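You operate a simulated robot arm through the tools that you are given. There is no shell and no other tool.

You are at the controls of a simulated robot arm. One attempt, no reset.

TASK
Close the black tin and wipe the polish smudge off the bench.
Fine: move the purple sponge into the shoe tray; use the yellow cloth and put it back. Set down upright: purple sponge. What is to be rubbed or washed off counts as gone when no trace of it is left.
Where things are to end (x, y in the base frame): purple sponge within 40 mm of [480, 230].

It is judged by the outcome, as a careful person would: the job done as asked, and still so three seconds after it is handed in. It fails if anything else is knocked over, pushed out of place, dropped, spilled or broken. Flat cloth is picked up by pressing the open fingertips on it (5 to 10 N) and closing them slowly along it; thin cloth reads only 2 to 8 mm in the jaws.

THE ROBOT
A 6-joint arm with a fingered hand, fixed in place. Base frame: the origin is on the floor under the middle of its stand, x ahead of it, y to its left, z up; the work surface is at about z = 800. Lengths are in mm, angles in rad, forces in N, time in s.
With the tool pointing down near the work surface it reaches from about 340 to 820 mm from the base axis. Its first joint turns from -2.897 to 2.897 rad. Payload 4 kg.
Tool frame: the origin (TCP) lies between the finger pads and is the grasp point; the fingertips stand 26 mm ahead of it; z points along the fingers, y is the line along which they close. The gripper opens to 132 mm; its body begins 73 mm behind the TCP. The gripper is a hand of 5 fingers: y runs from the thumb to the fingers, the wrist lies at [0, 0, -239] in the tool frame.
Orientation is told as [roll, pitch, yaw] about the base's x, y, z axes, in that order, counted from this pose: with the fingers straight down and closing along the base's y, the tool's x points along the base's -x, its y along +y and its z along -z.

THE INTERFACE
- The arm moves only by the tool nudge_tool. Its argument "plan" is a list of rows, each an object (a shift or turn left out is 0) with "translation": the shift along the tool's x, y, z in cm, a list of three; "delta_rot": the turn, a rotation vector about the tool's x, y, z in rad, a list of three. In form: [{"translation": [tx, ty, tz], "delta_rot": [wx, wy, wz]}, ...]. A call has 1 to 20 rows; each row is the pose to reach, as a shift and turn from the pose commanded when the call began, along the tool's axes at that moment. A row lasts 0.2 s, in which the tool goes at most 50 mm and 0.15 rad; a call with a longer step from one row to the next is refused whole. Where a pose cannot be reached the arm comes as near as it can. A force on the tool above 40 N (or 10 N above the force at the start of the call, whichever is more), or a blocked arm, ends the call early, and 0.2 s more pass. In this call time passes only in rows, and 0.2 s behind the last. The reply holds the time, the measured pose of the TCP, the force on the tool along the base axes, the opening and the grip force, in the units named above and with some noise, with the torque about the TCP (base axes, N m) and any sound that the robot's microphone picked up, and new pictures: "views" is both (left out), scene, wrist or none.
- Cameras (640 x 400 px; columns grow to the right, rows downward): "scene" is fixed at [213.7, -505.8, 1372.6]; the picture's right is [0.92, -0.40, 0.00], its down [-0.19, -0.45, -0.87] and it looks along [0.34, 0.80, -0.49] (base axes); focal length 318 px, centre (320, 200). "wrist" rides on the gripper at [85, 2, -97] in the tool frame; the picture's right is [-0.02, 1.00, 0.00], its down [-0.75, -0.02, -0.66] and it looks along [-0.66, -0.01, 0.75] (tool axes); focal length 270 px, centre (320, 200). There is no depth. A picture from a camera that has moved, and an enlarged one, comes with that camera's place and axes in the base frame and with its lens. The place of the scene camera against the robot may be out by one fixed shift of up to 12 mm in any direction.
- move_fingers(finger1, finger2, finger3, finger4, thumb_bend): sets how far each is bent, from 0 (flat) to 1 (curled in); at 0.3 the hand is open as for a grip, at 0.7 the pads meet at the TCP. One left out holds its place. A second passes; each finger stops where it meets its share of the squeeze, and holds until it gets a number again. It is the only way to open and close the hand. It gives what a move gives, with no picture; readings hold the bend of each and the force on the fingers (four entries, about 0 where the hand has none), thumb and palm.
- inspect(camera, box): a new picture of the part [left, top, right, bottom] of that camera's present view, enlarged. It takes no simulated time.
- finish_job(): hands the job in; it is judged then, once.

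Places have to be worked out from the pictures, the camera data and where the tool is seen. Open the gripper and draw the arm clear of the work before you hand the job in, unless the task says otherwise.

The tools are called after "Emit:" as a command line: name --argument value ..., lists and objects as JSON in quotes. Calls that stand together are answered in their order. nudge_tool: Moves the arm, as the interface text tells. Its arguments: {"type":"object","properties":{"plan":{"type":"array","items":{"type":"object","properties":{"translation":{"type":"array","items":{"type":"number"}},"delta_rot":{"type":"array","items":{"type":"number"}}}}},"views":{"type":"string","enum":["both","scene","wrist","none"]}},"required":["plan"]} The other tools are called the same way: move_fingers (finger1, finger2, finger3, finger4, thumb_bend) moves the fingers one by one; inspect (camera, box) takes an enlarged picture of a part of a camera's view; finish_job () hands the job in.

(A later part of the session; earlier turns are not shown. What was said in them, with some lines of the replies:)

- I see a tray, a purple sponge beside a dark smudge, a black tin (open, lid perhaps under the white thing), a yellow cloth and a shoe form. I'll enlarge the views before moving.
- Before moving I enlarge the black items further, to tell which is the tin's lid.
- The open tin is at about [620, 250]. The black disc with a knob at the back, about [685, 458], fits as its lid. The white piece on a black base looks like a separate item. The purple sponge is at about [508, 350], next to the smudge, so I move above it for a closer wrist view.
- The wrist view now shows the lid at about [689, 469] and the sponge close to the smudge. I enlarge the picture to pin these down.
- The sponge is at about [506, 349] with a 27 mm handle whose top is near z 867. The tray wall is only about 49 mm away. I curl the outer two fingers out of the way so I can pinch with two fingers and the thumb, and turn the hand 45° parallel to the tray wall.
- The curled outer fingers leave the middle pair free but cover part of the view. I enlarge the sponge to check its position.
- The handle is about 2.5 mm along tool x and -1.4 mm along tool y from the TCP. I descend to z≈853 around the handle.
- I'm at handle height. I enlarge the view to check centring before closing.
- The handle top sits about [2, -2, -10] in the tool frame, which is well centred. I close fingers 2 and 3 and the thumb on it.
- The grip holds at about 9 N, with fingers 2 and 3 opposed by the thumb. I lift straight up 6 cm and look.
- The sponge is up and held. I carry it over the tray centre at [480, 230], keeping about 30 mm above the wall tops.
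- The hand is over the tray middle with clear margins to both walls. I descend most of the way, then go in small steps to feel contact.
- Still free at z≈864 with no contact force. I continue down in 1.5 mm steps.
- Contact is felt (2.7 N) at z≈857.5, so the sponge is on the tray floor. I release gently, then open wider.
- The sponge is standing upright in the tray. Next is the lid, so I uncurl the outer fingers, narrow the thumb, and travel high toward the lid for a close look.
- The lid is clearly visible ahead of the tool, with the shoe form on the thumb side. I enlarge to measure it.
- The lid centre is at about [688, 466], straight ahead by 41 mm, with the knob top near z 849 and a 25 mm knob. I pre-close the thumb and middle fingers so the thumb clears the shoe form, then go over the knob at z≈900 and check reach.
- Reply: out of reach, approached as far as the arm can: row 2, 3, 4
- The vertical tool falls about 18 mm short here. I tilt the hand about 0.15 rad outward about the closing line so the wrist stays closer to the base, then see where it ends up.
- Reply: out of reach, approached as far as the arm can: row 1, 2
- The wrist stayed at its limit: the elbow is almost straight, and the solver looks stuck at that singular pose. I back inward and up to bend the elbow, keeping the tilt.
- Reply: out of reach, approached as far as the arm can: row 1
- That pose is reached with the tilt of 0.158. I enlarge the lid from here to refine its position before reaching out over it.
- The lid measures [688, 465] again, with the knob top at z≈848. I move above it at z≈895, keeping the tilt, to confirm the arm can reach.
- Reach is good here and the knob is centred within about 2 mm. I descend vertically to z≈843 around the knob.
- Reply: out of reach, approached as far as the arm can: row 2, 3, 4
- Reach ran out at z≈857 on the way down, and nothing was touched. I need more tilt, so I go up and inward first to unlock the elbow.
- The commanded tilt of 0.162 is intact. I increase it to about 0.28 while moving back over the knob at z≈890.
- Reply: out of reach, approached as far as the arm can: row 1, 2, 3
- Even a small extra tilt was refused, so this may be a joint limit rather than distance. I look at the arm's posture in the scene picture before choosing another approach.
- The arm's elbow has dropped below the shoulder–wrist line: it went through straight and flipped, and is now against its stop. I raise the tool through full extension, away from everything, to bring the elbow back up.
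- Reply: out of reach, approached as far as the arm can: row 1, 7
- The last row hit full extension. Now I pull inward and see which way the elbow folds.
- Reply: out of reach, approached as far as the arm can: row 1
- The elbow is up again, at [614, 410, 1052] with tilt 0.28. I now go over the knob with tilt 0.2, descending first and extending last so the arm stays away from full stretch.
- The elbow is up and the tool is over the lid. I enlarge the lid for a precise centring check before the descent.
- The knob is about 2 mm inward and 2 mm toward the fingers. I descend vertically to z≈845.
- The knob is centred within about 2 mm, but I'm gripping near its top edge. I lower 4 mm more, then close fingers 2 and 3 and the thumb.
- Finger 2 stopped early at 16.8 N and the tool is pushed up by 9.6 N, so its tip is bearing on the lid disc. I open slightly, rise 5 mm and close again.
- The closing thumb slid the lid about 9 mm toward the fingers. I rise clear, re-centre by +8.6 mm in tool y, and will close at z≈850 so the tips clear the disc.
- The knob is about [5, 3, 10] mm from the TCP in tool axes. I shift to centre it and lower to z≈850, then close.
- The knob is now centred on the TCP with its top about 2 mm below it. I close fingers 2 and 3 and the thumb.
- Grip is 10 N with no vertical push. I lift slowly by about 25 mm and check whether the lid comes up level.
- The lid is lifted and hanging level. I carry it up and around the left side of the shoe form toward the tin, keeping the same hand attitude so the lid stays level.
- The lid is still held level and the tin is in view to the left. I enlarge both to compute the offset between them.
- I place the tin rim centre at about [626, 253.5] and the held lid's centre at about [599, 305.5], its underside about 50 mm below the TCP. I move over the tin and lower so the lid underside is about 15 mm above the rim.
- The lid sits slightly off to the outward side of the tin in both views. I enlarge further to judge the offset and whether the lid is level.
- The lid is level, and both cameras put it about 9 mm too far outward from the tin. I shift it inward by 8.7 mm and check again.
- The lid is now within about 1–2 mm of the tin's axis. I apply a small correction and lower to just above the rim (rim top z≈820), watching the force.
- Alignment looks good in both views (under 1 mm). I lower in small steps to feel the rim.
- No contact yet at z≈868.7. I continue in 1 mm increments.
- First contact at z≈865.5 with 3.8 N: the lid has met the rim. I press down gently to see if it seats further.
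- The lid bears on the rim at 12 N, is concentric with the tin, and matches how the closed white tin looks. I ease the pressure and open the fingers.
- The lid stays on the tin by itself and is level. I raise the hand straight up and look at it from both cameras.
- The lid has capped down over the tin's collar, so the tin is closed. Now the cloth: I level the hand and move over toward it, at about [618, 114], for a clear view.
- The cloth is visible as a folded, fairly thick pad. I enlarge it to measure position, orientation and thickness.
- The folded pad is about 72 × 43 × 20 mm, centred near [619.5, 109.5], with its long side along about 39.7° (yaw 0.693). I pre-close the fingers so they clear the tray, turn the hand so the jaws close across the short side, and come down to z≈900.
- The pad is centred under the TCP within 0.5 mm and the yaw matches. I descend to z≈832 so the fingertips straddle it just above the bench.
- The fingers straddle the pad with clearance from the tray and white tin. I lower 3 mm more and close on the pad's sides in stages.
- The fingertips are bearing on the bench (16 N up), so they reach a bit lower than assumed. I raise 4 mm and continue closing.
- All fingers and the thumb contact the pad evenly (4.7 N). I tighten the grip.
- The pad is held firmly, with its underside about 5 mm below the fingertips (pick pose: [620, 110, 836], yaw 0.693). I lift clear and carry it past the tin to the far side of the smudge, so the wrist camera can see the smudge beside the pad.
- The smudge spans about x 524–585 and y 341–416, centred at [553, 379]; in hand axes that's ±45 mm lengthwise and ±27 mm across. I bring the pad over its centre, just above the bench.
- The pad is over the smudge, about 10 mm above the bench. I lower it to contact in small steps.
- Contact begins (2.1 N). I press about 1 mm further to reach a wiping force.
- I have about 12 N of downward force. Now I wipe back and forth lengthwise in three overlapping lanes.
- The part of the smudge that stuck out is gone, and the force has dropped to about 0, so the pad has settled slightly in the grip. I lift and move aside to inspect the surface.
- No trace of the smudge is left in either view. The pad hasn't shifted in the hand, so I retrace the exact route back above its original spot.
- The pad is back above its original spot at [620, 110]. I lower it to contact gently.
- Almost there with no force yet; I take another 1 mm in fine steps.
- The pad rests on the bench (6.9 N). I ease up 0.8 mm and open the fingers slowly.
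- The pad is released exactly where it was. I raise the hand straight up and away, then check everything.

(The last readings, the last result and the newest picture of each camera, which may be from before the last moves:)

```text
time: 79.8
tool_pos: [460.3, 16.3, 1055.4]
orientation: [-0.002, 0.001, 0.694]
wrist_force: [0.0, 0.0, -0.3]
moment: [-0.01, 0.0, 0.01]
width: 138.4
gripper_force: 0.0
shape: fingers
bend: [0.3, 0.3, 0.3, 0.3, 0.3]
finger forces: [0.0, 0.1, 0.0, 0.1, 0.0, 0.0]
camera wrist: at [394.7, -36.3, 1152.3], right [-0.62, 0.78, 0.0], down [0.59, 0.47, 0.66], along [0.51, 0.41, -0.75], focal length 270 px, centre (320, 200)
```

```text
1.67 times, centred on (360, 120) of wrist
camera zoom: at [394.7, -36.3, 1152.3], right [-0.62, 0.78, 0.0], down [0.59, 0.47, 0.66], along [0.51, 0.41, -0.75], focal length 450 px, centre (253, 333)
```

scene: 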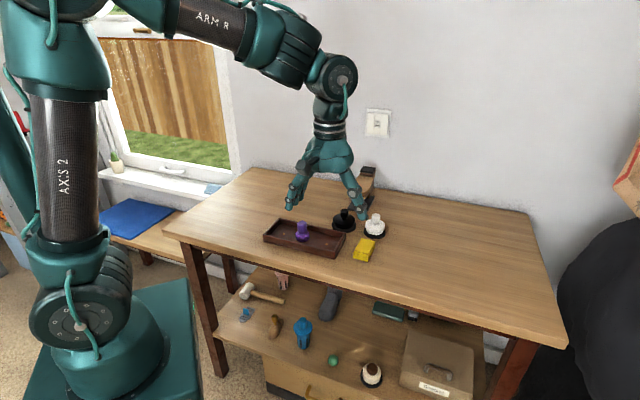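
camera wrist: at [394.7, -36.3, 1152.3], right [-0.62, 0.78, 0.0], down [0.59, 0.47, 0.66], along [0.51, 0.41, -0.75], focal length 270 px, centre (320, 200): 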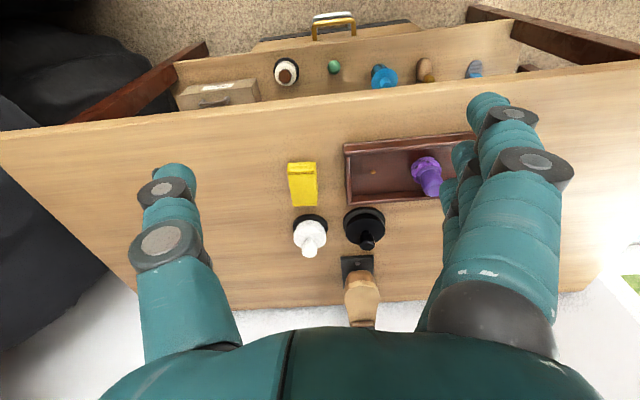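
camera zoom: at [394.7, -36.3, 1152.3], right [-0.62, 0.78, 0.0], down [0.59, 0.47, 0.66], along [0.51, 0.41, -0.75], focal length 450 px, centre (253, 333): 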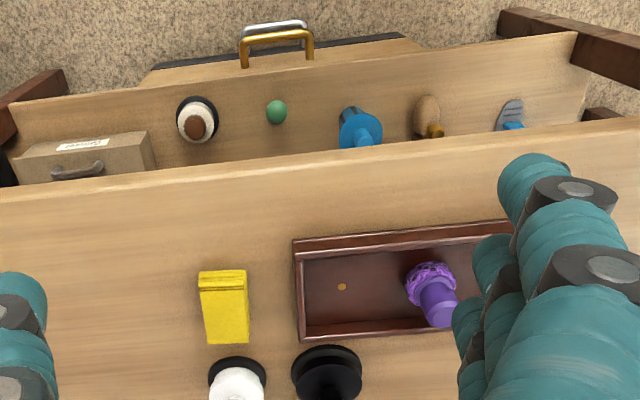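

All items are in place: tin closed, sponge upright in the tray, cloth back where it was. I draw the arm further back and take one last look at the wiped area.

Emit:
nudge_tool --plan '[{"translation": [1.0, -3.5, -2.0]}, {"translation": [2.0, -7.0, -4.0]}, {"translation": [2.5, -10.5, -6.0]}]'

Emit:
inspect --camera "scene" --box '[250, 165, 350, 245]'

Emit:
inspect --camera "scene" --box '[320, 190, 400, 270]'

```text
time: 80.6
tool_pos: [511.3, -78.6, 1114.4]
orientation: [0.0, 0.0, 0.692]
wrist_force: [0.2, -0.5, 0.4]
moment: [0.03, 0.03, 0.04]
width: 138.5
gripper_force: 0.0
shape: fingers
bend: [0.3, 0.3, 0.3, 0.3, 0.3]
finger forces: [0.0, 0.1, 0.0, 0.0, 0.0, 0.1]
camera wrist: at [445.2, -131.0, 1211.9], right [-0.62, 0.78, 0.0], down [0.59, 0.47, 0.66], along [0.52, 0.41, -0.75], focal length 270 px, centre (320, 200)
```

scene: 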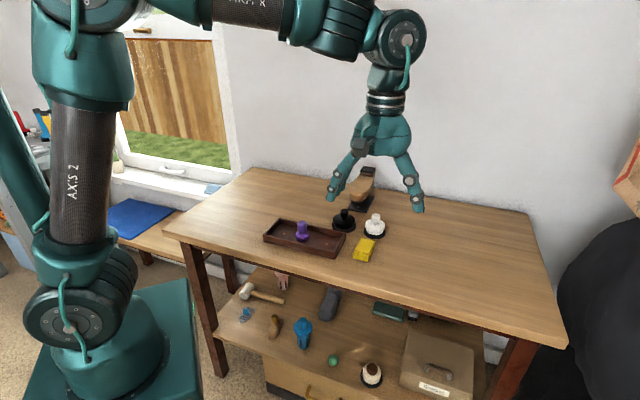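
wrist: 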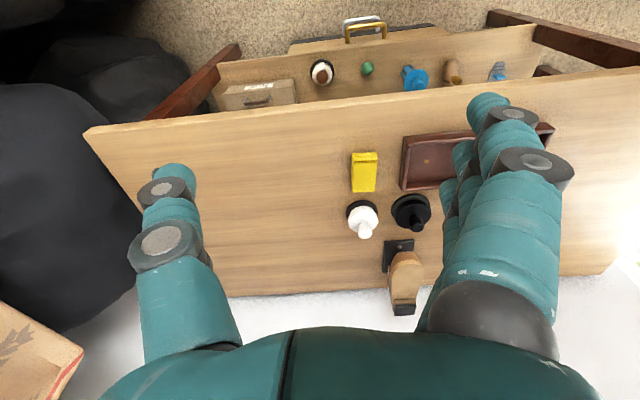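

```text
5.00 times, centred on (300, 205) of scene
camera zoom: at [213.7, -505.8, 1372.6], right [0.92, -0.4, 0.0], down [-0.19, -0.45, -0.87], along [0.34, 0.8, -0.49], focal length 1591 px, centre (420, 175)
```

zoom: 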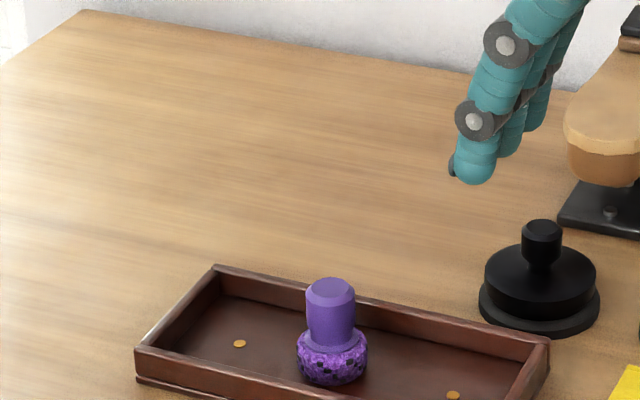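

```text
5.00 times, centred on (360, 230) of scene
camera zoom: at [213.7, -505.8, 1372.6], right [0.92, -0.4, 0.0], down [-0.19, -0.45, -0.87], along [0.34, 0.8, -0.49], focal length 1591 px, centre (120, 50)
```

zoom: 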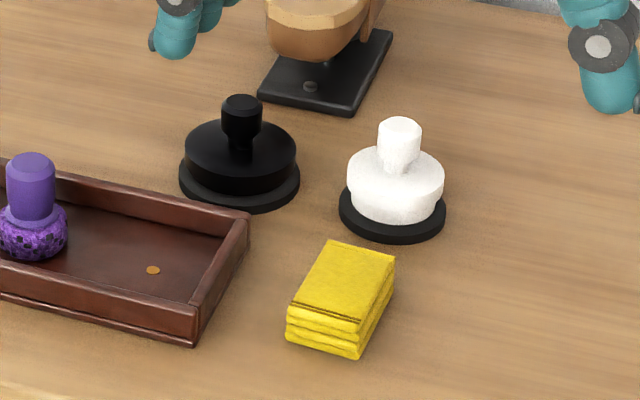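

The wiped bench is clean and the black tin has its lid seated. The purple sponge stands upright in the tray near [480, 230] and the cloth is back in its original place. The hand is open and clear, so I hand the job in.

Emit:
finish_job

```text
The job is handed in.
```

I closed the black tin, wiped the polish smudge off the bench, and put the sponge and cloth where you asked. The job is handed in, but I got no verdict back.

- **Black tin:** its lid is on, level and centred. I pressed it down with about 12 N, and the last pictures show it seated over the collar like the closed white tin beside it.
- **Smudge:** I wiped it with the yellow cloth in three overlapping lanes. No trace shows in the pictures taken from both cameras after wiping.
- **Purple sponge:** it stands upright in the shoe tray at about [478, 230], a couple of millimetres from the target.
- **Yellow cloth:** it is back in its original spot, facing the same way as before.

On the first try at gripping the lid, a fingertip caught its edge and slid it about 9 mm along the bench; I re-centred and picked it up on the second try. I saw nothing else moved or knocked over. The hand is open and the arm is clear of the work.
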